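You operate a simulated robot arm through the tools that you are given. There is no shell and no other tool. Be economical: measure what you need, move in short steps, check, and stop when the job is done.

Carry out the task below with a simulated two-armed robot. There is one attempt and no reset: what you move stays moved.

TASK
Take the cap off the grease pot and lay it down on the squaring plate. Put the steel plate labelled "G257" from the top of the motor table on the top of the low dark cabinet and the steel plate that says "G527" on the top shelf of the mesh rack. Take the tall green tin and put it on the top of the parts table at the far end. Open the spacers drawer of the tool chest, take the middle-sized wooden block and put it in the inside of the spacers drawer of the tool chest, then shut the drawer. Put the rusty angle bracket on top of the white block with the felt sole. Open the lift-up door marked cleaning. Any order will do. Set down upright: tall green tin, rusty angle bracket.

The check looks at the end state, three seconds after you hand in, the way a careful person would. Anything else that was tipped, shoved, dropped, spilled or broken makes it a failure. Lids that push on must go on centred and level and be pressed home; caps that screw on are set level and turned clockwise until they are tight.

THE ROBOT
Two 6-joint arms with two-finger grippers on one trunk, on a base that drives. Base frame: it is fixed to the floor where the robot stands at the start and does not move with it; the origin is under the middle of the robot, x ahead of it, y to its left, z up; the surface under the hand at the start is at about z = 868. Units: mm, degrees, N and s.
The left shoulder is at the start at [30, 178, 1038], the right one opposite. With the tool pointing down near the work surface each hand reaches from about 440 to 840 mm from the robot's upright axis, wherever it stands, measured 20 degrees to its own side. Places, roughly: grease pot [750, 250, 1000]; inside of the spacers drawer of the tool chest [1700, 7300, 700]; lift-up door marked cleaning [-300, 7200, 1800]; middle-sized wooden block (7x4x3 cm) [700, 5400, 800]; rusty angle bracket (6x4x5 cm) [-1500, 5500, 1100]; spacers drawer of the tool chest [1700, 7200, 700]; steel plate [500, -3500, 750]; tall green tin [750, 4750, 1000]; top of the low dark cabinet [3500, -1500, 900]; top of the parts table at the far end (26x37 cm) [3240, 4820, 660]; top shelf of the mesh rack [-1200, -2500, 900]; white block with the felt sole (7x7x4 cm) [-600, 7400, 900]. Payload 2.54 kg a hand.
Tool frame (each hand has its own): the origin (TCP) lies between the finger pads and is the grasp point; the fingertips stand 30 mm ahead of it; z points along the fingers, y is the line along which they close. The gripper opens to 116 mm. The gripper's body begins 95 mm behind the TCP.
Orientation is told as [roll, pitch, yaw] about the base's x, y, z axes, in that order, counted from this pose: with the fingers straight down and closing along the base's y, the tool's x points along the base's -x, its y along +y and its z along -z.

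THE INTERFACE
- The arms move only by the tool arm_command. It takes "left_deltas", "right_deltas" or both (then of equal length, played together; a hand with none holds still); each is a list of rows, each an object of numbers (a shift or turn left out is 0, a gripper value left out holds the last): "tx", "ty", "tz": the shift along the base's x, y, z in mm; "ax", "ay", "az": the turn, a rotation vector about the base's x, y, z in degrees. In form: [{"tx": .., "ty": .., "tz": .., "ax": .., "ay": .., "az": ..}, ...]. A call has 1 to 12 rows; each row is the pose to reach, as a shift and turn from the pose commanded when the call began. "left_claw" and "right_claw" are, for a hand that has rows, the opening, from 0 (shut) to 1 (fully open), set as the call begins (left out, the last holds). Each row takes 0.2 s and may step no farther than 50 mm and 8.6 degrees from the row before; otherwise, or with a gripper value out of range, the whole call is refused. A pose out of reach is approached as far as the arm can. The call stops where the force on the tool passes 40 N (or 10 N more than at its start, if that is more) or the arm is blocked; 0.2 s more then pass. The fingers move at their own pace (about 153 mm/s each) and stop on an object; they squeeze with about 41 N. The grip force told is the motor's: it shows also when the fingers shut on nothing. Time passes only in rows, and 0.2 s behind the last, so rows that repeat a pose let the fingers close. The reply holds the time, the measured pose of the TCP, the force on the tool along the base axes, the opening and the grip force, in the units named above and with some noise, with the torque about the TCP (base axes, N m) and any sound that the robot's microphone picked up, and new pictures: "show" is both (left out), scene, wrist or none (wrist: the cameras of the hands that moved).
- Cameras (640 x 400 px; columns grow to the right, rows downward): "scene" is now at [39.4, 38, 1757.5]; the picture's right is [0.49, -0.87, 0.00], its down [-0.66, -0.37, -0.65] and it looks along [0.57, 0.32, -0.76] (base axes); focal length 282 px, centre (320, 200). "left" rides on the left gripper at [69, 15, -122] in its tool frame; the picture's right is [-0.21, 0.98, 0.00], its down [-0.83, -0.18, -0.53] and it looks along [-0.52, -0.11, 0.85] (tool axes); focal length 251 px, centre (320, 200). "right" rides on the right gripper at [69, -15, -122] in its tool frame; the picture's right is [0.21, 0.98, 0.00], its down [-0.83, 0.18, -0.53] and it looks along [-0.52, 0.11, 0.85] (tool axes); focal length 251 px, centre (320, 200). There is no depth. A picture from a camera that has moved, and an enlarged one, comes with that camera's place and axes in the base frame and with its lens.
- lift_body(by): slides the trunk up (or, below 0, down) by that many mm; the arms and the scene camera ride with it, the base frame stays. It gives what a move gives, with no picture.
- steer(legs): drives the robot by 1 to 6 legs, each [ahead, left, turn to the left] in mm, mm and degrees, along the robot's own axes; the way and the turn of a leg run together, so that a leg with both is an arc; at most 1500 mm and 180 degrees a leg. The arms and the cameras ride along, it lands a little off, and it stops where it bumps. It gives what a move gives, and a new picture of the scene camera.
- aim_head(pan, tilt): turns the head with the scene camera to pan (to the left, within 143 degrees either way) and tilt (down, from -29 to 69), counted from straight ahead of the robot. It gives what a move gives, and a new picture of the scene camera.
- enlarge(camera, box): a new picture of the part [left, top, right, bottom] of that camera's present view, enlarged. No time passes.
- finish_job(): hands the job in; it is judged then, once.

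Go step by step. Nothing tells you exact positions but the pictures and the camera data: compare them with the known pose of the tool, close in by small moves and look again before you grip or let go. The budget is 207 turns and 260 pictures, counting those below and the enlarged ones. Unless the task says otherwise, let go and move clear before handing in.

The tools are called after ">>>" as name(argument=value, ...) on one line, values as JSON. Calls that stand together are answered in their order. arm_command: Moves the arms, as the interface text tells. Its arguments: {"type":"object","properties":{"left_deltas":{"type":"array"},"left_claw":{"type":"number"},"right_deltas":{"type":"array"},"right_claw":{"type":"number"},"show":{"type":"string","enum":["both","scene","wrist","none"]}},"required":[]} The other tools are called the same way: lift_body (by) slides the trunk up or down; steer (legs) drives the base; aim_head (pan, tilt) turns the head that bears the scene camera; enlarge (camera, box) takes an enlarged picture of a part of a camera's view; finish_job () hands the job in.

At the start:

```text
time: 0.0
left_ee_pos: [361.1, 387.2, 1138.3]
left_ee_rot: [0.0, 0.0, 0.0]
left_wrist_force: [1.0, 0.2, -0.3]
left_moment: [-0.01, 0.03, -0.02]
left_grip_width: 116.0
left_finger_force: 0.1
right_ee_pos: [503.7, -11.5, 1228.3]
right_ee_rot: [0.1, 0.0, 0.0]
right_wrist_force: [0.6, -0.2, 0.4]
right_moment: [-0.01, 0.01, 0.0]
right_grip_width: 116.1
right_finger_force: 0.1
trunk travel left (down, up): [-250.0, 290.0]
robot x, y, heading: [2.5, -0.7, 0.1]
head pan, tilt: [29.3, 49.2]
```

scene: 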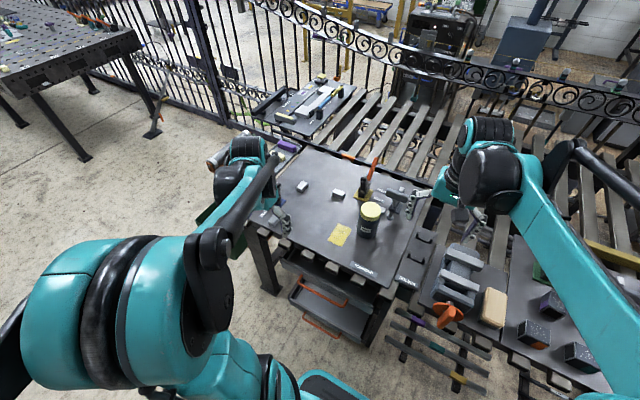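
right: 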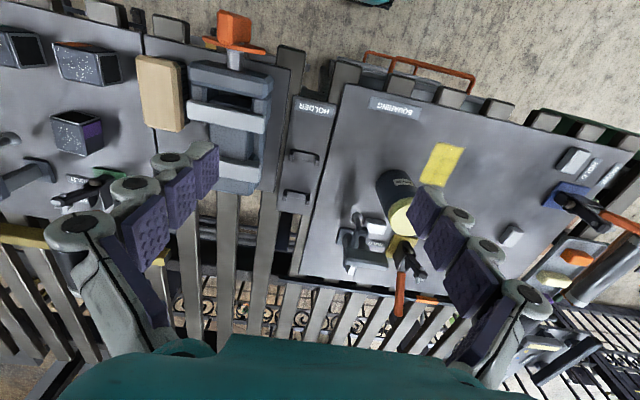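
left: 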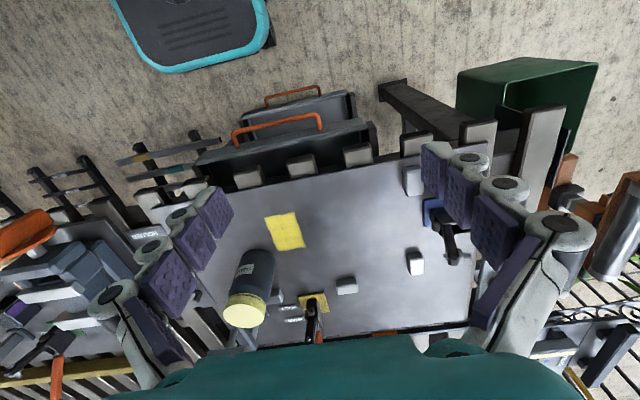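

I see the dark grease pot with a yellow cap at about [665, 185], with its top near z 980. I'll enlarge the view to study the cap and its surroundings.

>>> enlarge(camera="scene", box=[270, 140, 430, 290])

>>> enlarge(camera="left", box=[190, 170, 490, 350])

```text
2.67 times, centred on (350, 215) of scene
camera zoom: at [39.4, 38.0, 1757.5], right [0.49, -0.87, 0.0], down [-0.66, -0.37, -0.65], along [0.57, 0.32, -0.76], focal length 753 px, centre (240, 160)
```

zoom: 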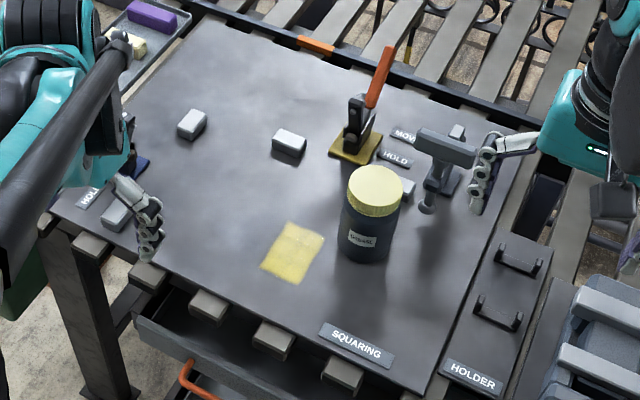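

```text
2.13 times, centred on (340, 260) of left
camera zoom: at [292.8, 402.1, 1260.0], right [0.21, 0.98, 0.0], down [0.83, -0.18, 0.53], along [0.52, -0.11, -0.85], focal length 536 px, centre (277, 72)
```

zoom: 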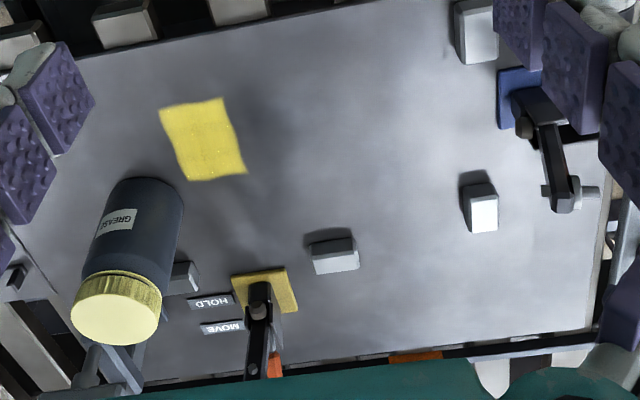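

The pot has a ribbed screw cap, so I'll hold the body with the right hand and unscrew with the left. First I'll shift the base left so the pot is central.

>>> steer(legs=[[0, 160, 0]])

>>> aim_head(pan=5, tilt=55)

```text
time: 1.4
left_ee_pos: [363.3, 547.8, 1138.2]
left_ee_rot: [0.0, 0.0, -0.1]
left_wrist_force: [0.0, 0.3, -0.4]
left_moment: [-0.06, 0.01, -0.01]
left_grip_width: 116.1
left_finger_force: 0.0
right_ee_pos: [503.5, 148.5, 1228.2]
right_ee_rot: [0.0, 0.0, 0.0]
right_wrist_force: [-0.3, 1.2, 0.7]
right_moment: [-0.06, -0.01, -0.03]
right_grip_width: 115.9
right_finger_force: 0.0
trunk travel left (down, up): [-250.0, 290.0]
robot x, y, heading: [1.4, 159.9, -0.0]
head pan, tilt: [29.3, 49.2]
camera scene: at [39.6, 199.8, 1757.4], right [0.49, -0.87, 0.0], down [-0.66, -0.37, -0.65], along [0.57, 0.32, -0.76], focal length 282 px, centre (320, 200)
```

scene: 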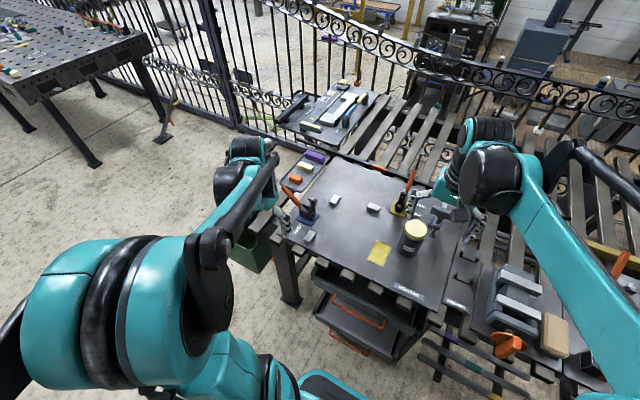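

```text
time: 2.3
left_ee_pos: [363.4, 546.5, 1138.8]
left_ee_rot: [0.1, -0.1, -0.1]
left_wrist_force: [-0.2, -0.3, -0.1]
left_moment: [0.03, -0.05, 0.03]
left_grip_width: 115.9
left_finger_force: 0.2
right_ee_pos: [503.6, 147.7, 1229.6]
right_ee_rot: [0.0, 0.1, -0.1]
right_wrist_force: [-0.1, -0.2, 0.3]
right_moment: [-0.02, 0.0, 0.01]
right_grip_width: 116.0
right_finger_force: 0.0
trunk travel left (down, up): [-250.0, 290.0]
robot x, y, heading: [-0.8, 161.7, 0.1]
head pan, tilt: [5.0, 55.0]
camera scene: at [43.6, 166.2, 1749.9], right [0.09, -1.0, 0.0], down [-0.82, -0.07, -0.57], along [0.57, 0.05, -0.82], focal length 282 px, centre (320, 200)
```

scene: 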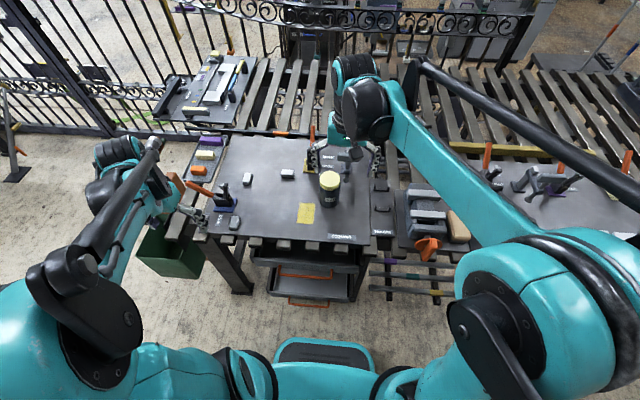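

The pot sits at about [663, 187]. I'm moving the right hand to a 45° tilted pre-grasp in front of it.

>>> arm_command(right_deltas=[{"tx": 0, "ty": 6, "tz": -35, "ay": -6.5}, {"tx": 5, "ty": 12, "tz": -70, "ay": -13}, {"tx": 20, "ty": 18, "tz": -105, "ay": -19.5}, {"tx": 35, "ty": 24, "tz": -140, "ay": -26}, {"tx": 50, "ty": 30, "tz": -175, "ay": -32.5}, {"tx": 65, "ty": 36, "tz": -210, "ay": -39}, {"tx": 80, "ty": 39, "tz": -240, "ay": -45}, {"tx": 80, "ty": 39, "tz": -240, "ay": -45}], right_claw=1)

```text
time: 4.1
left_ee_pos: [361.7, 546.9, 1137.9]
left_ee_rot: [0.0, 0.0, -0.2]
left_wrist_force: [-0.4, -0.8, -0.6]
left_moment: [0.0, 0.0, -0.02]
left_grip_width: 116.0
left_finger_force: 0.0
right_ee_pos: [584.7, 187.9, 988.8]
right_ee_rot: [0.0, -45.0, -0.2]
right_wrist_force: [-0.4, -0.9, 0.0]
right_moment: [0.02, -0.01, 0.0]
right_grip_width: 116.3
right_finger_force: 0.0
trunk travel left (down, up): [-250.0, 290.0]
robot x, y, heading: [0.6, 162.7, -0.1]
head pan, tilt: [5.0, 55.0]
camera scene: at [42.6, 166.0, 1749.9], right [0.09, -1.0, 0.0], down [-0.82, -0.07, -0.57], along [0.57, 0.05, -0.82], focal length 282 px, centre (320, 200)
camera right: at [449.7, 171.7, 1027.2], right [-0.15, 0.98, -0.15], down [0.2, 0.18, 0.96], along [0.97, 0.11, -0.23], focal length 251 px, centre (320, 200)
```

scene: 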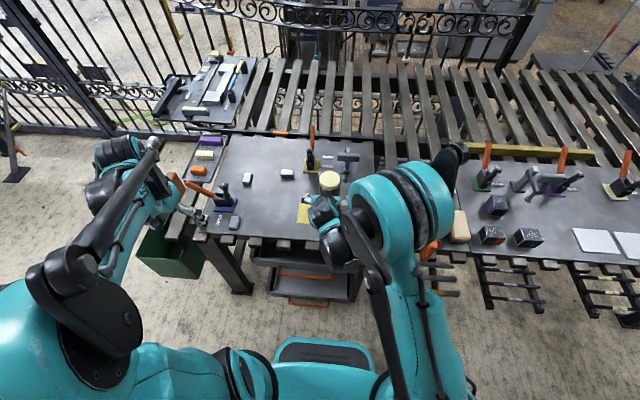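
right: 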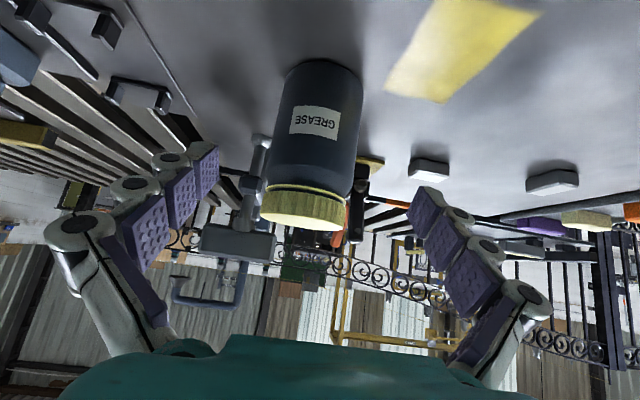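

Pot centred between fingers. Advance and close on the body.

>>> arm_command(right_deltas=[{"tx": 30, "ty": -3, "tz": -30}, {"tx": 55, "ty": -3, "tz": -55}, {"tx": 78, "ty": -3, "tz": -76}, {"tx": 78, "ty": -3, "tz": -76}], show="wrist")

```text
time: 5.1
left_ee_pos: [361.6, 547.3, 1138.5]
left_ee_rot: [0.1, -0.1, -0.2]
left_wrist_force: [1.1, 0.0, 0.1]
left_moment: [-0.01, -0.01, -0.03]
left_grip_width: 115.9
left_finger_force: 0.0
right_ee_pos: [661.2, 184.7, 913.8]
right_ee_rot: [0.1, -45.0, -0.2]
right_wrist_force: [-0.6, 0.5, 0.5]
right_moment: [0.02, 0.01, -0.04]
right_grip_width: 115.8
right_finger_force: 0.0
trunk travel left (down, up): [-250.0, 290.0]
robot x, y, heading: [-0.1, 162.0, 0.0]
head pan, tilt: [5.0, 55.0]
camera right: at [527.0, 168.2, 951.8], right [-0.15, 0.98, -0.15], down [0.21, 0.18, 0.96], along [0.97, 0.11, -0.23], focal length 251 px, centre (320, 200)
```

right: 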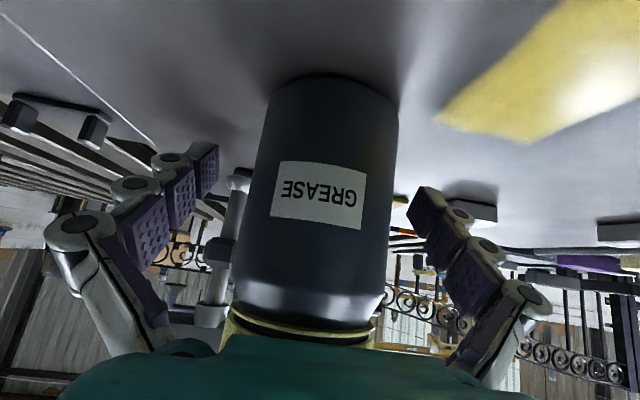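

Close the right hand, while bringing the left hand over the cap.

>>> arm_command(right_deltas=[{"tx": 0}, {"tx": 0}, {"tx": 0}, {"tx": 0}, {"tx": 0}, {"tx": 0}, {"tx": 0}, {"tx": 0}, {"tx": 0}, {"tx": 0}, {"tx": 0}, {"tx": 0}], right_claw=0, left_deltas=[{"tx": 0, "ty": 0}, {"tx": 30, "ty": -36}, {"tx": 60, "ty": -72}, {"tx": 90, "ty": -108}, {"tx": 120, "ty": -144}, {"tx": 150, "ty": -180}, {"tx": 180, "ty": -216}, {"tx": 210, "ty": -252}, {"tx": 240, "ty": -288}, {"tx": 270, "ty": -324}, {"tx": 301, "ty": -361}, {"tx": 301, "ty": -361}])

```text
time: 7.7
left_ee_pos: [664.3, 186.6, 1138.3]
left_ee_rot: [0.0, 0.0, -0.1]
left_wrist_force: [0.4, 0.3, 0.4]
left_moment: [-0.03, -0.03, -0.04]
left_grip_width: 115.5
left_finger_force: 0.2
right_ee_pos: [660.7, 184.5, 913.3]
right_ee_rot: [0.0, -44.9, -0.1]
right_wrist_force: [0.3, 1.2, 4.1]
right_moment: [-0.24, -0.03, -0.02]
right_grip_width: 73.3
right_finger_force: 41.0
trunk travel left (down, up): [-250.0, 290.0]
robot x, y, heading: [-0.8, 158.7, -0.4]
head pan, tilt: [5.0, 55.0]
camera scene: at [43.3, 166.9, 1749.9], right [0.09, -1.0, 0.0], down [-0.82, -0.07, -0.57], along [0.57, 0.05, -0.82], focal length 282 px, centre (320, 200)
camera right: at [527.4, 168.5, 951.6], right [-0.15, 0.98, -0.15], down [0.21, 0.18, 0.96], along [0.97, 0.11, -0.23], focal length 251 px, centre (320, 200)
camera left: at [595.4, 201.5, 1260.5], right [0.22, 0.98, 0.0], down [0.83, -0.18, 0.53], along [0.52, -0.12, -0.85], focal length 251 px, centre (320, 200)
```

scene: 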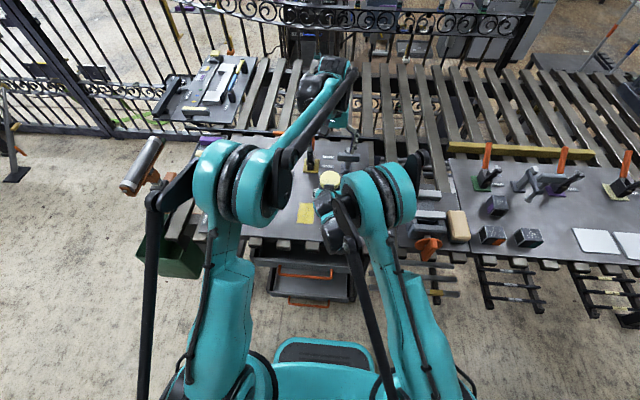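
right: 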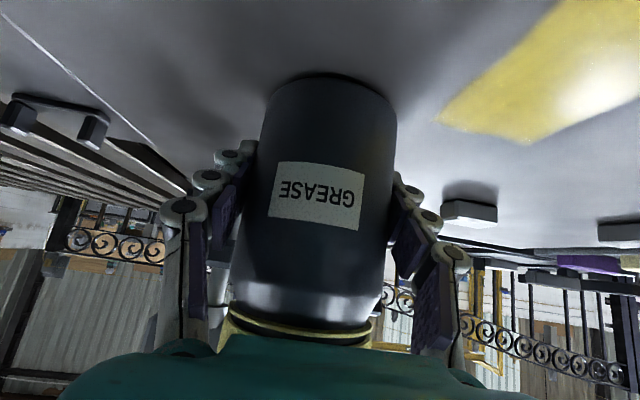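
left: 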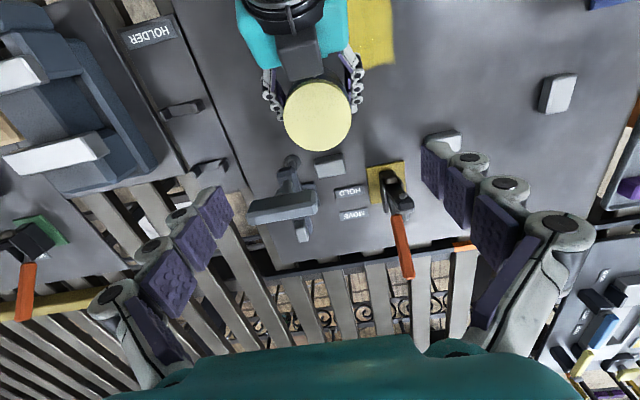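

Right hand holds the body firmly at 73 mm. Now I'll pre-rotate the left hand by -45° and lower it around the cap.

>>> arm_command(left_deltas=[{"tx": -4, "ty": -2, "tz": -15, "az": -8}, {"tx": -4, "ty": -2, "tz": -30, "az": -16}, {"tx": -4, "ty": -2, "tz": -45, "az": -24}, {"tx": -4, "ty": -2, "tz": -60, "az": -32}, {"tx": -4, "ty": -2, "tz": -70, "az": -40}, {"tx": -4, "ty": -2, "tz": -80, "az": -45}, {"tx": -4, "ty": -2, "tz": -80, "az": -45}], left_claw=0.9, show="wrist")

```text
time: 9.3
left_ee_pos: [658.6, 183.9, 1058.6]
left_ee_rot: [0.1, 0.0, -45.2]
left_wrist_force: [0.3, -0.1, -0.6]
left_moment: [-0.02, -0.02, -0.01]
left_grip_width: 104.3
left_finger_force: 0.1
right_ee_pos: [661.9, 184.4, 913.1]
right_ee_rot: [0.2, -45.0, -0.3]
right_wrist_force: [-0.2, 1.5, 1.8]
right_moment: [-0.12, 0.05, -0.05]
right_grip_width: 73.8
right_finger_force: 40.8
trunk travel left (down, up): [-250.0, 290.0]
robot x, y, heading: [-1.4, 162.2, 0.0]
head pan, tilt: [5.0, 55.0]
camera left: at [621.8, 243.6, 1180.1], right [0.84, 0.54, 0.0], down [0.45, -0.71, 0.53], along [0.29, -0.45, -0.85], focal length 251 px, centre (320, 200)
```

left: 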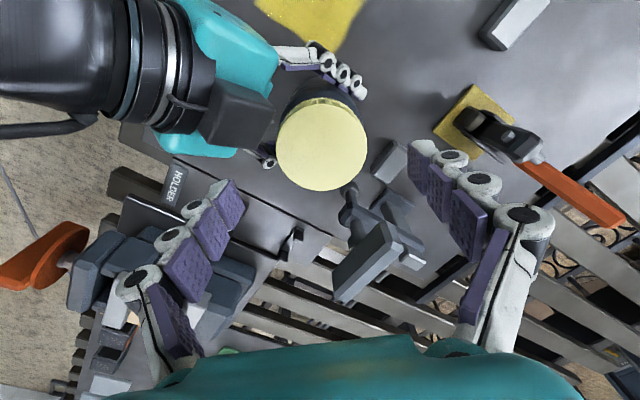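

>>> arm_command(left_deltas=[{"tx": 3, "tz": -25}, {"tx": 3, "tz": -50}, {"tx": 3, "tz": -67}, {"tx": 3, "tz": -67}], show="wrist")

>>> arm_command(left_deltas=[{"tx": 0}, {"tx": 0}, {"tx": 0}], left_claw=0, show="none")

```text
time: 10.3
left_ee_pos: [661.5, 183.8, 991.5]
left_ee_rot: [0.0, 0.0, -45.1]
left_wrist_force: [0.6, -1.5, 2.6]
left_moment: [-0.1, 0.09, 0.13]
left_grip_width: 106.4
left_finger_force: 1.3
right_ee_pos: [660.9, 184.2, 913.7]
right_ee_rot: [0.1, -45.1, -0.2]
right_wrist_force: [-1.3, -0.2, 0.0]
right_moment: [-0.25, -0.18, -0.13]
right_grip_width: 73.5
right_finger_force: 41.7
trunk travel left (down, up): [-250.0, 290.0]
robot x, y, heading: [3.1, 158.9, 0.0]
head pan, tilt: [5.0, 55.0]
camera left: at [624.4, 242.3, 1112.4], right [0.84, 0.54, 0.0], down [0.45, -0.71, 0.53], along [0.29, -0.45, -0.85], focal length 251 px, centre (320, 200)
```

left: 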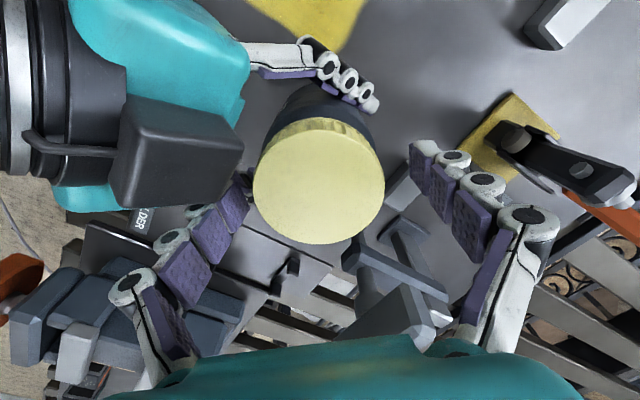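

```text
time: 10.8
left_ee_pos: [662.0, 184.1, 994.6]
left_ee_rot: [0.0, -0.1, -45.0]
left_wrist_force: [4.4, 2.3, 27.7]
left_moment: [-1.11, 1.05, 0.08]
left_grip_width: 71.6
left_finger_force: 40.5
right_ee_pos: [661.5, 183.9, 914.0]
right_ee_rot: [0.2, -45.0, -0.3]
right_wrist_force: [0.3, -2.1, -0.3]
right_moment: [0.51, -0.86, -0.02]
right_grip_width: 73.2
right_finger_force: 41.5
trunk travel left (down, up): [-250.0, 290.0]
robot x, y, heading: [1.4, 162.1, -0.2]
head pan, tilt: [5.0, 55.0]
stopped in row 2 (left hand): the force on the tool passed its limit at 42 N (the readings are from after the stop); the commanded pose is now the measured one
```

Left finger rests on the right-hand finger. I'll open, raise a few mm, reduce the yaw and grip again.

>>> arm_command(left_deltas=[{"tz": 0}, {"tz": 6}, {"tz": 6, "az": 5}, {"tz": 6, "az": 5}], left_claw=0.8, show="none")

>>> arm_command(left_deltas=[{"tx": 0}, {"tx": 0}, {"tx": 0}], left_claw=0, show="wrist")

```text
time: 11.8
left_ee_pos: [661.8, 183.6, 999.8]
left_ee_rot: [0.0, 0.0, -40.1]
left_wrist_force: [0.3, -0.5, -0.4]
left_moment: [0.02, 0.0, 0.01]
left_grip_width: 92.9
left_finger_force: 0.1
right_ee_pos: [660.3, 184.8, 913.9]
right_ee_rot: [0.1, -45.0, -0.2]
right_wrist_force: [-2.6, 0.3, 15.7]
right_moment: [-0.53, 0.52, -0.11]
right_grip_width: 73.1
right_finger_force: 40.8
trunk travel left (down, up): [-250.0, 290.0]
robot x, y, heading: [3.3, 158.5, 0.2]
head pan, tilt: [5.0, 55.0]
```

```text
time: 12.7
left_ee_pos: [661.1, 182.3, 999.8]
left_ee_rot: [0.0, -0.1, -40.2]
left_wrist_force: [-6.8, -8.6, 18.9]
left_moment: [-0.38, 0.25, -0.02]
left_grip_width: 65.6
left_finger_force: 41.2
right_ee_pos: [661.5, 184.5, 912.9]
right_ee_rot: [0.0, -45.0, -0.2]
right_wrist_force: [6.6, 8.9, 0.7]
right_moment: [-1.09, 0.33, -0.05]
right_grip_width: 73.3
right_finger_force: 41.1
trunk travel left (down, up): [-250.0, 290.0]
robot x, y, heading: [1.2, 159.8, 0.1]
head pan, tilt: [5.0, 55.0]
camera left: at [618.7, 238.6, 1121.1], right [0.79, 0.61, 0.0], down [0.51, -0.67, 0.54], along [0.33, -0.42, -0.84], focal length 251 px, centre (320, 200)
```

left: 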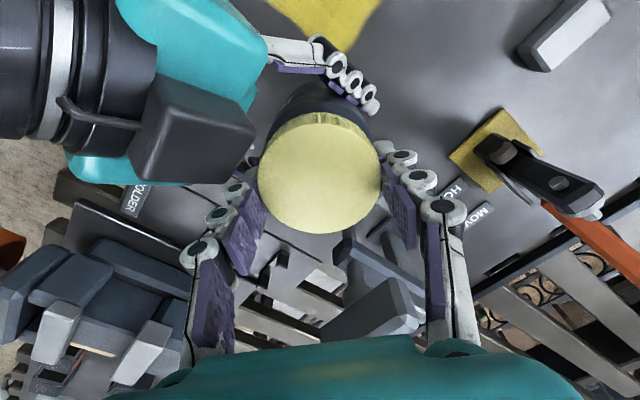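

The grip width of 65.6 mm is puzzling, so I'll take a closer look before turning.

>>> enlarge(camera="left", box=[200, 80, 460, 250])

>>> enlarge(camera="right", box=[160, 60, 480, 360])

```text
2.35 times, centred on (330, 165) of left
camera zoom: at [618.7, 238.6, 1121.1], right [0.79, 0.61, 0.0], down [0.51, -0.67, 0.54], along [0.33, -0.42, -0.84], focal length 592 px, centre (296, 282)
```

zoom: 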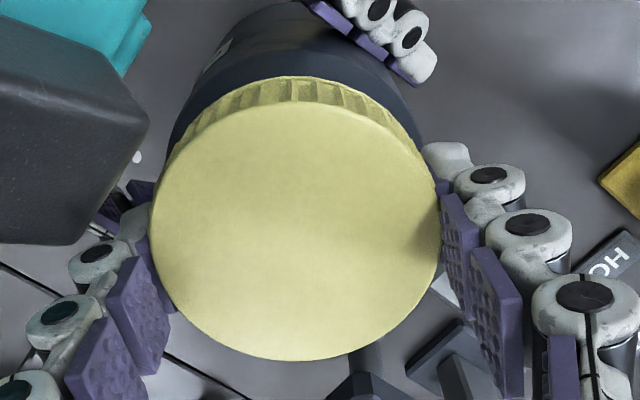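

```text
1.33 times, centred on (320, 210) of right
camera zoom: at [526.6, 168.3, 951.6], right [-0.15, 0.98, -0.15], down [0.21, 0.18, 0.96], along [0.97, 0.11, -0.23], focal length 335 px, centre (320, 187)
```

zoom: 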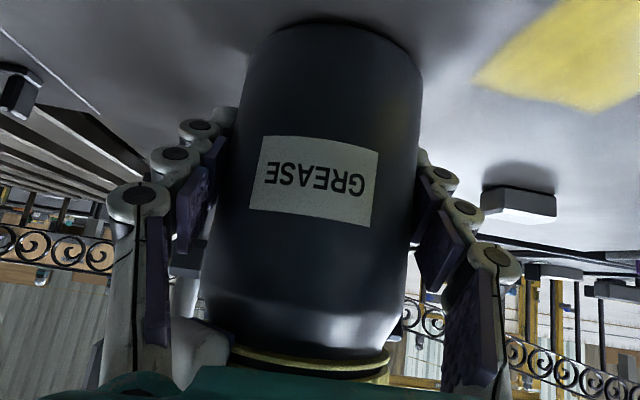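

The fingers straddle the cap properly. Turn it counter-clockwise.

>>> arm_command(left_deltas=[{"tz": 0, "az": 8}, {"tz": 0.5, "az": 16}, {"tz": 0.5, "az": 24}, {"tz": 1, "az": 32}, {"tz": 1, "az": 40}, {"tz": 1, "az": 48}, {"tz": 1.5, "az": 56}, {"tz": 1.5, "az": 64}, {"tz": 2, "az": 72}, {"tz": 2, "az": 78}, {"tz": 2, "az": 78}], show="wrist")

```text
time: 15.1
left_ee_pos: [662.0, 186.1, 1001.3]
left_ee_rot: [0.0, 0.0, 38.0]
left_wrist_force: [7.5, 11.1, -1.5]
left_moment: [0.3, -0.16, -0.01]
left_grip_width: 65.0
left_finger_force: 41.7
right_ee_pos: [660.3, 183.7, 913.0]
right_ee_rot: [0.1, -44.9, -0.3]
right_wrist_force: [-9.1, -7.0, 13.0]
right_moment: [0.39, -0.2, -0.18]
right_grip_width: 73.5
right_finger_force: 40.8
trunk travel left (down, up): [-250.0, 290.0]
robot x, y, heading: [-0.1, 161.5, -0.2]
head pan, tilt: [5.0, 55.0]
camera left: at [598.3, 153.4, 1122.4], right [-0.43, 0.9, 0.0], down [0.76, 0.37, 0.54], along [0.48, 0.23, -0.84], focal length 251 px, centre (320, 200)
```

left: 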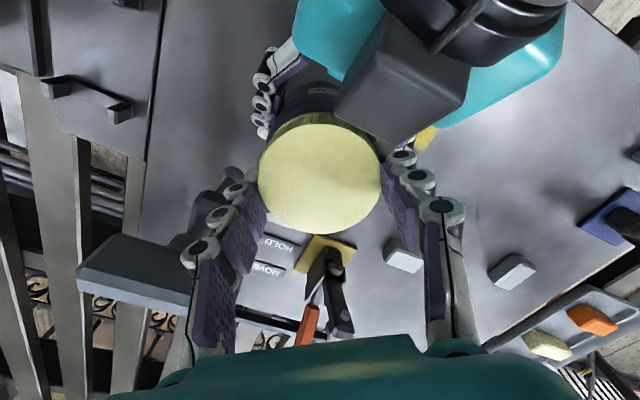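

The cap turned 78°. I'll reset and take another stroke.

>>> arm_command(left_deltas=[{"tz": 0}, {"tz": 0}, {"az": -8.5}, {"az": -17}, {"az": -25.5}, {"az": -34}, {"az": -42.5}, {"az": -51}, {"az": -59.5}, {"az": -68}, {"az": -76.5}, {"az": -76.5}], left_claw=0.76, show="none")

>>> arm_command(left_deltas=[{"tz": 0}, {"tz": 0}, {"az": 8.5}, {"az": 17}, {"az": 25.5}, {"az": 34, "tz": 0.5}, {"az": 42.5, "tz": 0.5}, {"az": 51, "tz": 1}, {"az": 59.5, "tz": 1}, {"az": 68, "tz": 1.5}, {"az": 76.5, "tz": 1.5}, {"az": 76.5, "tz": 1.5}], left_claw=0, show="wrist")

```text
time: 17.6
left_ee_pos: [663.0, 183.9, 999.4]
left_ee_rot: [0.0, -0.1, -38.8]
left_wrist_force: [-0.4, -0.3, 0.6]
left_moment: [-0.04, -0.01, -0.01]
left_grip_width: 88.2
left_finger_force: 0.0
right_ee_pos: [661.6, 184.5, 913.7]
right_ee_rot: [0.1, -44.9, -0.2]
right_wrist_force: [1.3, 5.6, 11.8]
right_moment: [-0.3, 0.02, 0.0]
right_grip_width: 73.2
right_finger_force: 41.0
trunk travel left (down, up): [-250.0, 290.0]
robot x, y, heading: [2.4, 161.6, -0.1]
head pan, tilt: [5.0, 55.0]
```

```text
time: 20.2
left_ee_pos: [661.7, 183.8, 1001.4]
left_ee_rot: [0.0, -0.1, 38.0]
left_wrist_force: [-6.4, 16.3, -1.2]
left_moment: [0.51, 0.15, -0.03]
left_grip_width: 65.1
left_finger_force: 41.0
right_ee_pos: [662.4, 181.8, 913.1]
right_ee_rot: [0.1, -44.9, -0.3]
right_wrist_force: [2.6, -16.6, 8.0]
right_moment: [0.63, 0.44, -0.15]
right_grip_width: 73.0
right_finger_force: 41.1
trunk travel left (down, up): [-250.0, 290.0]
robot x, y, heading: [3.0, 157.7, -0.0]
head pan, tilt: [5.0, 55.0]
camera left: at [598.6, 153.0, 1123.9], right [-0.43, 0.9, 0.0], down [0.76, 0.37, 0.53], along [0.48, 0.23, -0.85], focal length 251 px, centre (320, 200)
```

left: 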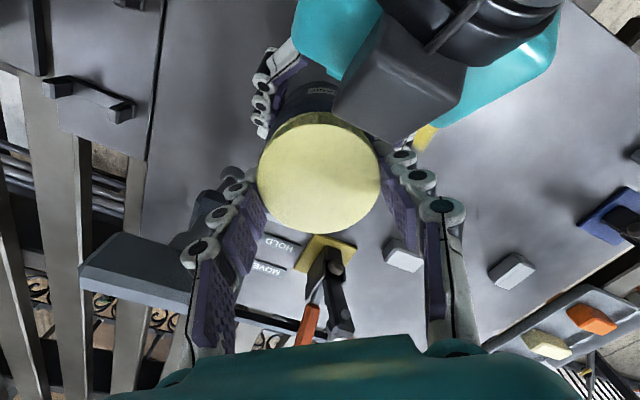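

Try a gentle lift to see whether the cap is free.

>>> arm_command(left_deltas=[{"tz": 4}, {"tz": 8}, {"tz": 14}, {"tz": 20}, {"tz": 20}], show="wrist")

```text
time: 20.7
left_ee_pos: [662.7, 183.8, 1004.9]
left_ee_rot: [0.1, -0.1, 38.0]
left_wrist_force: [-1.4, 0.4, -5.4]
left_moment: [0.47, 0.18, -0.01]
left_grip_width: 64.8
left_finger_force: 41.3
right_ee_pos: [662.1, 183.2, 914.9]
right_ee_rot: [-0.1, -45.2, 0.0]
right_wrist_force: [-0.1, 0.1, 2.7]
right_moment: [-0.43, -0.08, -0.02]
right_grip_width: 73.2
right_finger_force: 41.1
trunk travel left (down, up): [-250.0, 290.0]
robot x, y, heading: [1.0, 159.1, -0.0]
head pan, tilt: [5.0, 55.0]
stopped in row 2 (left hand): the force on the tool passed its limit at 42 N (the readings are from after the stop); the commanded pose is now the measured one
camera left: at [599.5, 153.2, 1125.7], right [-0.43, 0.9, 0.0], down [0.76, 0.36, 0.54], along [0.48, 0.23, -0.84], focal length 251 px, centre (320, 200)
```

left: 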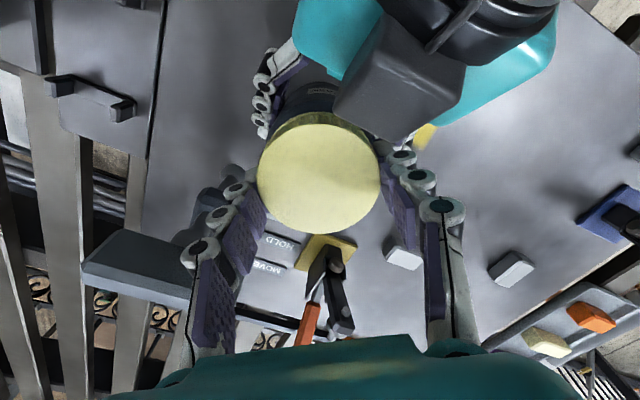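

Still threaded; two more strokes.

>>> arm_command(left_deltas=[{"tz": 0}, {"tz": -3}, {"tz": -3, "az": -8.5}, {"tz": -3, "az": -17}, {"tz": -3, "az": -25.5}, {"tz": -3, "az": -34}, {"tz": -3, "az": -42.5}, {"tz": -3, "az": -51}, {"tz": -3, "az": -59.5}, {"tz": -3, "az": -68}, {"tz": -3, "az": -76.5}, {"tz": -3, "az": -76.5}], left_claw=0.76, show="none")

>>> arm_command(left_deltas=[{"tz": 0}, {"tz": 0}, {"az": 8.5}, {"az": 17}, {"az": 25.5}, {"az": 34, "tz": 0.5}, {"az": 42.5, "tz": 0.5}, {"az": 51, "tz": 1}, {"az": 59.5, "tz": 1}, {"az": 68, "tz": 1.5}, {"az": 76.5, "tz": 1.5}, {"az": 76.5, "tz": 1.5}], left_claw=0, show="none")

>>> arm_command(left_deltas=[{"tz": 0}, {"tz": 0}, {"tz": 0, "az": -8.5}, {"tz": 0, "az": -17}, {"tz": 0, "az": -25.5}, {"tz": 0, "az": -34}, {"tz": 0, "az": -42.5}, {"tz": 0, "az": -51}, {"tz": 0, "az": -59.5}, {"tz": 0, "az": -68}, {"tz": 0, "az": -76.5}, {"tz": 0, "az": -76.5}], left_claw=0.76, show="none")

>>> arm_command(left_deltas=[{"tz": 0}, {"tz": 0}, {"az": 8.5}, {"az": 17}, {"az": 25.5}, {"az": 34, "tz": 0.5}, {"az": 42.5, "tz": 0.5}, {"az": 51, "tz": 1}, {"az": 59.5, "tz": 1}, {"az": 68, "tz": 1.5}, {"az": 76.5, "tz": 1.5}, {"az": 76.5, "tz": 1.5}], left_claw=0, show="wrist")

```text
time: 23.3
left_ee_pos: [663.3, 183.5, 1001.2]
left_ee_rot: [0.0, -0.1, -38.7]
left_wrist_force: [0.0, 0.0, 0.2]
left_moment: [-0.02, 0.03, -0.02]
left_grip_width: 88.0
left_finger_force: 0.1
right_ee_pos: [663.0, 182.9, 914.4]
right_ee_rot: [0.0, -45.1, -0.1]
right_wrist_force: [0.0, 0.4, -3.6]
right_moment: [0.0, 0.0, -0.05]
right_grip_width: 73.3
right_finger_force: 41.3
trunk travel left (down, up): [-250.0, 290.0]
robot x, y, heading: [-0.7, 160.0, -0.0]
head pan, tilt: [5.0, 55.0]
```

```text
time: 25.9
left_ee_pos: [662.9, 184.5, 1002.6]
left_ee_rot: [0.0, -0.2, 38.1]
left_wrist_force: [-2.3, -6.3, 6.8]
left_moment: [-0.06, 0.12, 0.04]
left_grip_width: 66.4
left_finger_force: 41.0
right_ee_pos: [662.7, 183.0, 914.4]
right_ee_rot: [0.0, -45.1, -0.1]
right_wrist_force: [4.1, 6.2, -9.5]
right_moment: [-0.62, 0.16, -0.02]
right_grip_width: 73.5
right_finger_force: 41.3
trunk travel left (down, up): [-250.0, 290.0]
robot x, y, heading: [2.0, 158.3, 0.0]
head pan, tilt: [5.0, 55.0]
```

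```text
time: 28.5
left_ee_pos: [664.0, 183.3, 1002.6]
left_ee_rot: [0.0, -0.1, -38.5]
left_wrist_force: [-0.1, -0.7, -0.1]
left_moment: [0.02, 0.02, 0.02]
left_grip_width: 88.2
left_finger_force: 0.1
right_ee_pos: [664.3, 183.6, 914.2]
right_ee_rot: [0.0, -45.0, -0.1]
right_wrist_force: [0.2, -0.1, -3.4]
right_moment: [-0.03, -0.02, 0.0]
right_grip_width: 72.9
right_finger_force: 40.9
trunk travel left (down, up): [-250.0, 290.0]
robot x, y, heading: [-3.0, 164.2, -0.1]
head pan, tilt: [5.0, 55.0]
```

```text
time: 31.1
left_ee_pos: [664.0, 184.5, 1004.2]
left_ee_rot: [0.0, 0.0, 38.1]
left_wrist_force: [0.3, -0.9, 0.1]
left_moment: [0.02, 0.03, 0.0]
left_grip_width: 67.3
left_finger_force: 41.4
right_ee_pos: [663.3, 183.3, 914.1]
right_ee_rot: [0.1, -45.0, -0.2]
right_wrist_force: [0.4, 1.0, -3.9]
right_moment: [0.01, -0.03, -0.05]
right_grip_width: 73.1
right_finger_force: 41.5
trunk travel left (down, up): [-250.0, 290.0]
robot x, y, heading: [-3.1, 159.5, -0.1]
head pan, tilt: [5.0, 55.0]
camera left: at [599.8, 152.8, 1125.9], right [-0.43, 0.9, 0.0], down [0.76, 0.37, 0.54], along [0.48, 0.23, -0.84], focal length 251 px, centre (320, 200)
```

left: 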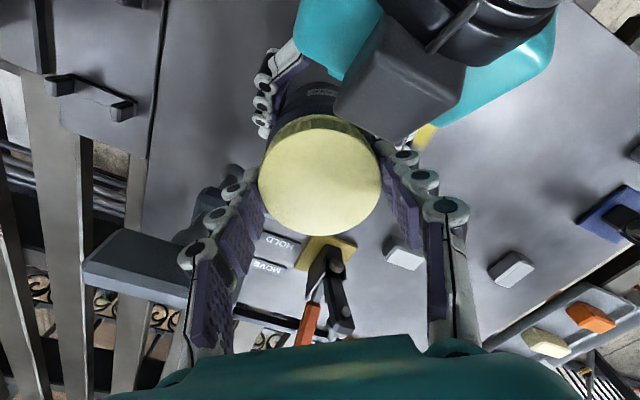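

Forces on the left hand are now near zero; the cap appears free. Lift it.

>>> arm_command(left_deltas=[{"tz": 4}, {"tz": 8}, {"tz": 14}, {"tz": 24}, {"tz": 40}, {"tz": 60}, {"tz": 60}], show="wrist")

```text
time: 32.7
left_ee_pos: [663.6, 184.8, 1064.9]
left_ee_rot: [0.1, -0.1, 38.0]
left_wrist_force: [0.4, 1.0, -0.5]
left_moment: [0.03, 0.02, -0.01]
left_grip_width: 67.2
left_finger_force: 40.8
right_ee_pos: [663.1, 182.6, 913.5]
right_ee_rot: [-0.1, -45.1, 0.0]
right_wrist_force: [0.3, 0.2, -2.3]
right_moment: [-0.01, -0.02, -0.03]
right_grip_width: 73.0
right_finger_force: 40.9
trunk travel left (down, up): [-250.0, 290.0]
robot x, y, heading: [0.9, 161.9, -0.1]
head pan, tilt: [5.0, 55.0]
camera left: at [600.0, 153.2, 1186.4], right [-0.43, 0.9, 0.0], down [0.76, 0.36, 0.54], along [0.48, 0.23, -0.84], focal length 251 px, centre (320, 200)
```

left: 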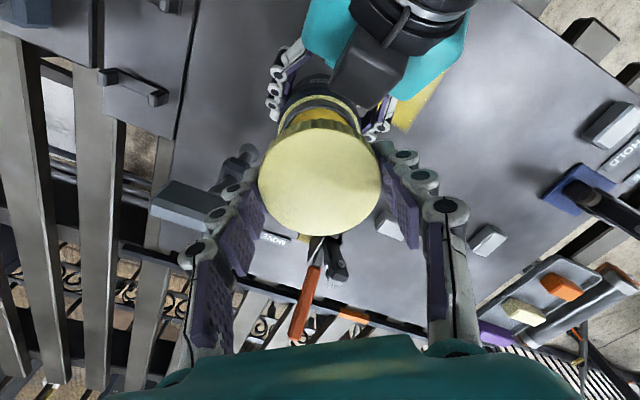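

The cap is off. I'll carry it to a free spot at [640, 400] on the squaring plate.

>>> arm_command(left_deltas=[{"tx": -4, "ty": 43, "tz": 5}, {"tx": -8, "ty": 86, "tz": 5, "az": -8}, {"tx": -12, "ty": 129, "tz": -10, "az": -16}, {"tx": -16, "ty": 172, "tz": -40, "az": -24}, {"tx": -22, "ty": 215, "tz": -60, "az": -32}, {"tx": -23, "ty": 215, "tz": -100, "az": -38}, {"tx": -23, "ty": 215, "tz": -120, "az": -38}, {"tx": -23, "ty": 215, "tz": -120, "az": -38}])

```text
refused: row 4 steps farther than a row can; nothing moved
```

>>> arm_command(left_deltas=[{"tx": -4, "ty": 43, "tz": 5}, {"tx": -8, "ty": 86, "tz": 5, "az": -8}, {"tx": -12, "ty": 129, "tz": -10, "az": -16}, {"tx": -16, "ty": 165, "tz": -35, "az": -24}, {"tx": -20, "ty": 195, "tz": -60, "az": -32}, {"tx": -23, "ty": 215, "tz": -90, "az": -38}, {"tx": -23, "ty": 215, "tz": -120, "az": -38}, {"tx": -23, "ty": 215, "tz": -120, "az": -38}])

```text
time: 34.5
left_ee_pos: [639.8, 399.3, 945.6]
left_ee_rot: [0.1, -0.2, -0.1]
left_wrist_force: [-0.8, 0.1, -1.0]
left_moment: [0.0, -0.04, 0.01]
left_grip_width: 67.0
left_finger_force: 41.2
right_ee_pos: [663.5, 184.6, 914.3]
right_ee_rot: [0.0, -45.0, 0.0]
right_wrist_force: [-0.6, 1.3, -3.3]
right_moment: [0.03, -0.02, 0.0]
right_grip_width: 73.1
right_finger_force: 41.0
trunk travel left (down, up): [-250.0, 290.0]
robot x, y, heading: [0.3, 162.4, -0.0]
head pan, tilt: [5.0, 55.0]
camera scene: at [43.8, 166.4, 1749.9], right [0.09, -1.0, 0.0], down [-0.82, -0.07, -0.57], along [0.57, 0.05, -0.82], focal length 282 px, centre (320, 200)
camera left: at [570.7, 414.7, 1066.0], right [0.22, 0.98, 0.0], down [0.82, -0.18, 0.54], along [0.52, -0.11, -0.84], focal length 251 px, centre (320, 200)
```

scene: 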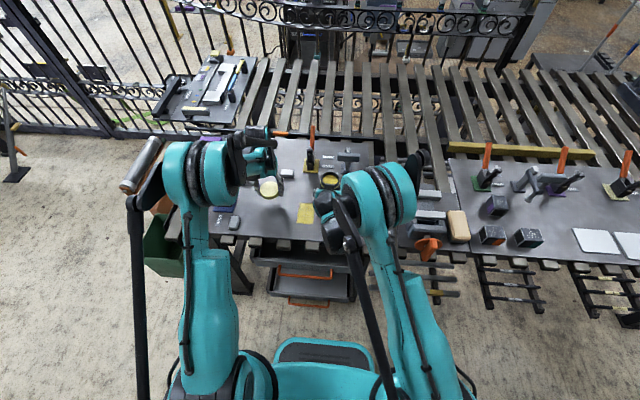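
left: 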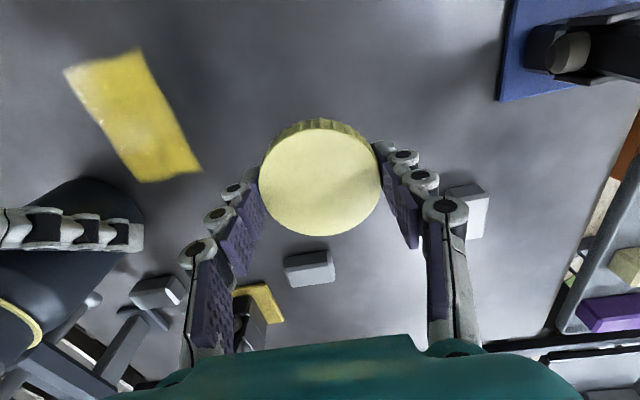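

>>> arm_command(left_deltas=[{"tz": -15}, {"tz": -25}, {"tz": -30}, {"tz": -33}, {"tz": -33}], show="none")

```text
time: 35.7
left_ee_pos: [640.2, 399.3, 911.3]
left_ee_rot: [0.0, -0.2, 0.0]
left_wrist_force: [-0.9, -1.0, 0.0]
left_moment: [0.0, 0.02, -0.02]
left_grip_width: 67.3
left_finger_force: 40.9
right_ee_pos: [663.0, 182.6, 913.5]
right_ee_rot: [-0.1, -45.1, -0.1]
right_wrist_force: [-0.1, -0.1, -3.5]
right_moment: [0.02, 0.01, 0.0]
right_grip_width: 73.0
right_finger_force: 41.3
trunk travel left (down, up): [-250.0, 290.0]
robot x, y, heading: [-1.0, 162.2, -0.1]
head pan, tilt: [5.0, 55.0]
```

>>> arm_command(left_deltas=[{"tz": -2}, {"tz": -4}, {"tz": -6}, {"tz": -6}], show="none")

>>> enlarge(camera="left", box=[200, 80, 460, 250])

```text
time: 36.7
left_ee_pos: [640.4, 399.4, 906.4]
left_ee_rot: [0.1, 0.0, 0.1]
left_wrist_force: [-1.0, 0.1, 0.5]
left_moment: [0.02, 0.0, -0.01]
left_grip_width: 67.2
left_finger_force: 41.1
right_ee_pos: [663.0, 183.7, 913.7]
right_ee_rot: [0.0, -45.1, -0.1]
right_wrist_force: [-0.2, 0.8, -3.3]
right_moment: [-0.03, 0.0, 0.02]
right_grip_width: 72.9
right_finger_force: 41.1
trunk travel left (down, up): [-250.0, 290.0]
robot x, y, heading: [-1.1, 157.4, -0.1]
head pan, tilt: [5.0, 55.0]
```

```text
2.35 times, centred on (330, 165) of left
camera zoom: at [571.5, 414.0, 1027.1], right [0.22, 0.98, 0.0], down [0.82, -0.18, 0.54], along [0.52, -0.11, -0.84], focal length 592 px, centre (296, 282)
```

zoom: 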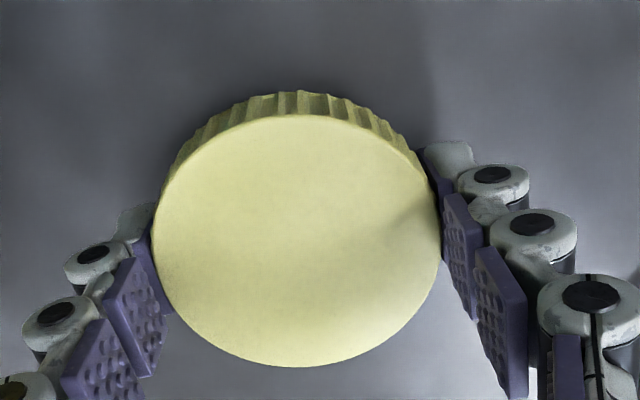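

Still a little above the plate; lower in fine steps.

>>> arm_command(left_deltas=[{"tz": -2}, {"tz": -4}, {"tz": -6}, {"tz": -6}], show="none")

```text
time: 37.7
left_ee_pos: [640.5, 399.6, 898.6]
left_ee_rot: [0.0, -0.1, -0.1]
left_wrist_force: [-0.5, 0.4, 0.2]
left_moment: [0.02, 0.01, 0.02]
left_grip_width: 67.1
left_finger_force: 40.9
right_ee_pos: [663.1, 183.9, 914.6]
right_ee_rot: [0.0, -45.1, 0.0]
right_wrist_force: [-0.3, 0.9, -3.3]
right_moment: [0.03, 0.01, -0.01]
right_grip_width: 72.8
right_finger_force: 41.5
trunk travel left (down, up): [-250.0, 290.0]
robot x, y, heading: [-0.6, 160.4, 0.0]
head pan, tilt: [5.0, 55.0]
```

>>> arm_command(left_deltas=[{"tz": -2}, {"tz": -4}, {"tz": -5}], show="wrist")

```text
time: 38.5
left_ee_pos: [640.1, 399.4, 894.8]
left_ee_rot: [0.0, -0.1, 0.0]
left_wrist_force: [0.7, 0.5, 2.9]
left_moment: [-0.11, 0.01, 0.03]
left_grip_width: 67.1
left_finger_force: 41.1
right_ee_pos: [662.8, 183.8, 913.7]
right_ee_rot: [0.0, -45.1, -0.1]
right_wrist_force: [-0.1, 0.4, -3.7]
right_moment: [0.0, 0.0, -0.02]
right_grip_width: 72.9
right_finger_force: 40.8
trunk travel left (down, up): [-250.0, 290.0]
robot x, y, heading: [-0.4, 159.7, -0.1]
head pan, tilt: [5.0, 55.0]
camera left: at [571.3, 413.8, 1016.3], right [0.21, 0.98, 0.0], down [0.82, -0.18, 0.54], along [0.52, -0.11, -0.84], focal length 251 px, centre (320, 200)
```

left: 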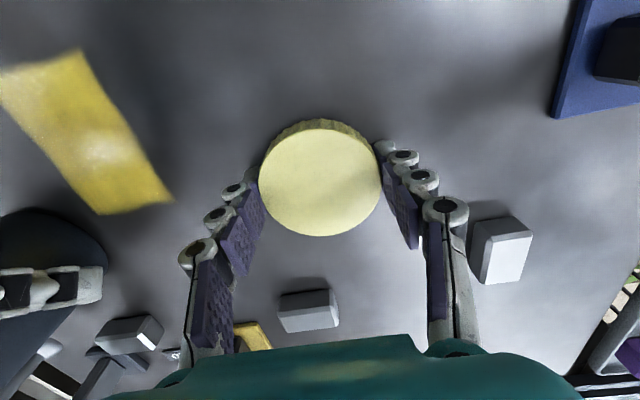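

>>> arm_command(left_deltas=[{"tz": -1}, {"tz": -1}, {"tz": -1}], left_claw=0.7, right_deltas=[{"tz": -1}, {"tz": -2}, {"tz": -2}], show="none")

```text
time: 39.3
left_ee_pos: [639.2, 399.1, 896.2]
left_ee_rot: [0.0, -0.2, 0.0]
left_wrist_force: [-0.5, -0.4, -0.2]
left_moment: [0.04, 0.01, -0.03]
left_grip_width: 81.1
left_finger_force: 0.1
right_ee_pos: [662.8, 183.4, 912.4]
right_ee_rot: [-0.1, -45.4, 0.0]
right_wrist_force: [7.6, -0.8, 19.1]
right_moment: [-0.08, -1.1, -0.02]
right_grip_width: 72.9
right_finger_force: 41.2
trunk travel left (down, up): [-250.0, 290.0]
robot x, y, heading: [1.1, 158.9, 0.1]
head pan, tilt: [5.0, 55.0]
```

Both are seated. Release the pot, raise both hands clear.

>>> arm_command(left_deltas=[{"tz": 30}, {"tz": 60}, {"tz": 100}, {"tz": 140}, {"tz": 180}, {"tz": 220}, {"tz": 240}, {"tz": 240}], left_claw=0.8, right_deltas=[{"tz": 1}, {"tz": 1}, {"tz": 1}, {"tx": -25, "tz": 26}, {"tx": -50, "tz": 51}, {"tx": -80, "tz": 81}, {"tx": -110, "tz": 111}, {"tx": -140, "tz": 141}], right_claw=1, show="both")

```text
time: 41.1
left_ee_pos: [639.0, 398.6, 1134.9]
left_ee_rot: [0.2, -0.2, 0.0]
left_wrist_force: [-0.3, 0.0, -0.4]
left_moment: [0.04, -0.04, 0.01]
left_grip_width: 92.7
left_finger_force: 0.0
right_ee_pos: [520.0, 182.5, 1052.0]
right_ee_rot: [0.1, -45.1, 0.0]
right_wrist_force: [0.3, 0.3, 0.5]
right_moment: [-0.02, -0.05, 0.0]
right_grip_width: 115.9
right_finger_force: 0.0
trunk travel left (down, up): [-250.0, 290.0]
robot x, y, heading: [-1.3, 159.5, -0.1]
head pan, tilt: [5.0, 55.0]
camera scene: at [41.4, 165.5, 1749.9], right [0.08, -1.0, 0.0], down [-0.82, -0.07, -0.57], along [0.57, 0.05, -0.82], focal length 282 px, centre (320, 200)
camera right: at [386.5, 166.9, 1091.4], right [-0.15, 0.98, -0.15], down [0.2, 0.18, 0.96], along [0.97, 0.11, -0.23], focal length 251 px, centre (320, 200)
camera left: at [569.3, 413.4, 1256.1], right [0.22, 0.98, 0.0], down [0.82, -0.18, 0.54], along [0.52, -0.11, -0.84], focal length 251 px, centre (320, 200)
```

scene: 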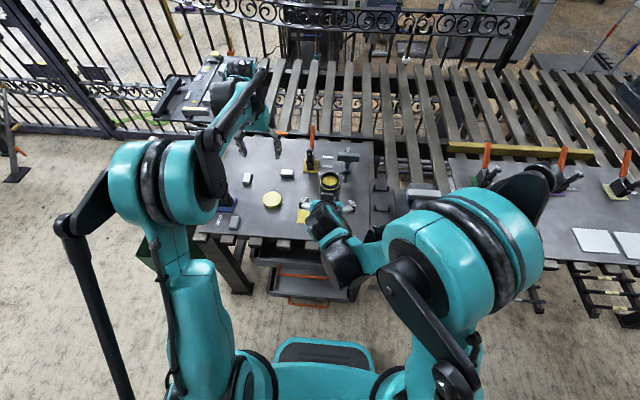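
right: 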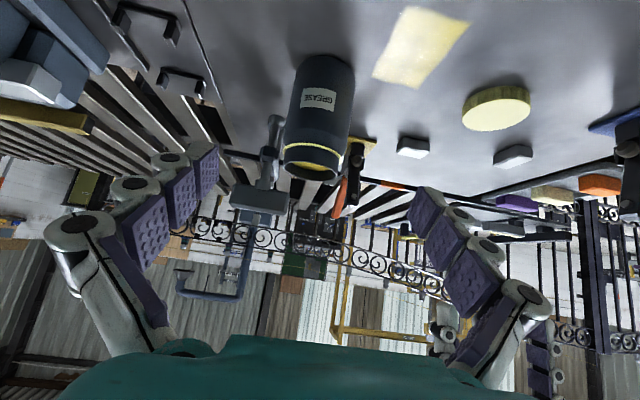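
left: 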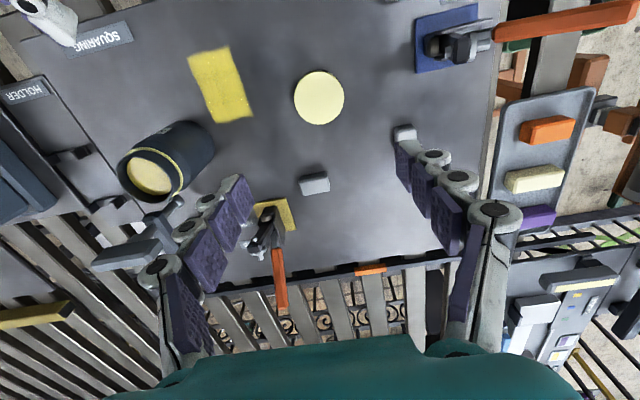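

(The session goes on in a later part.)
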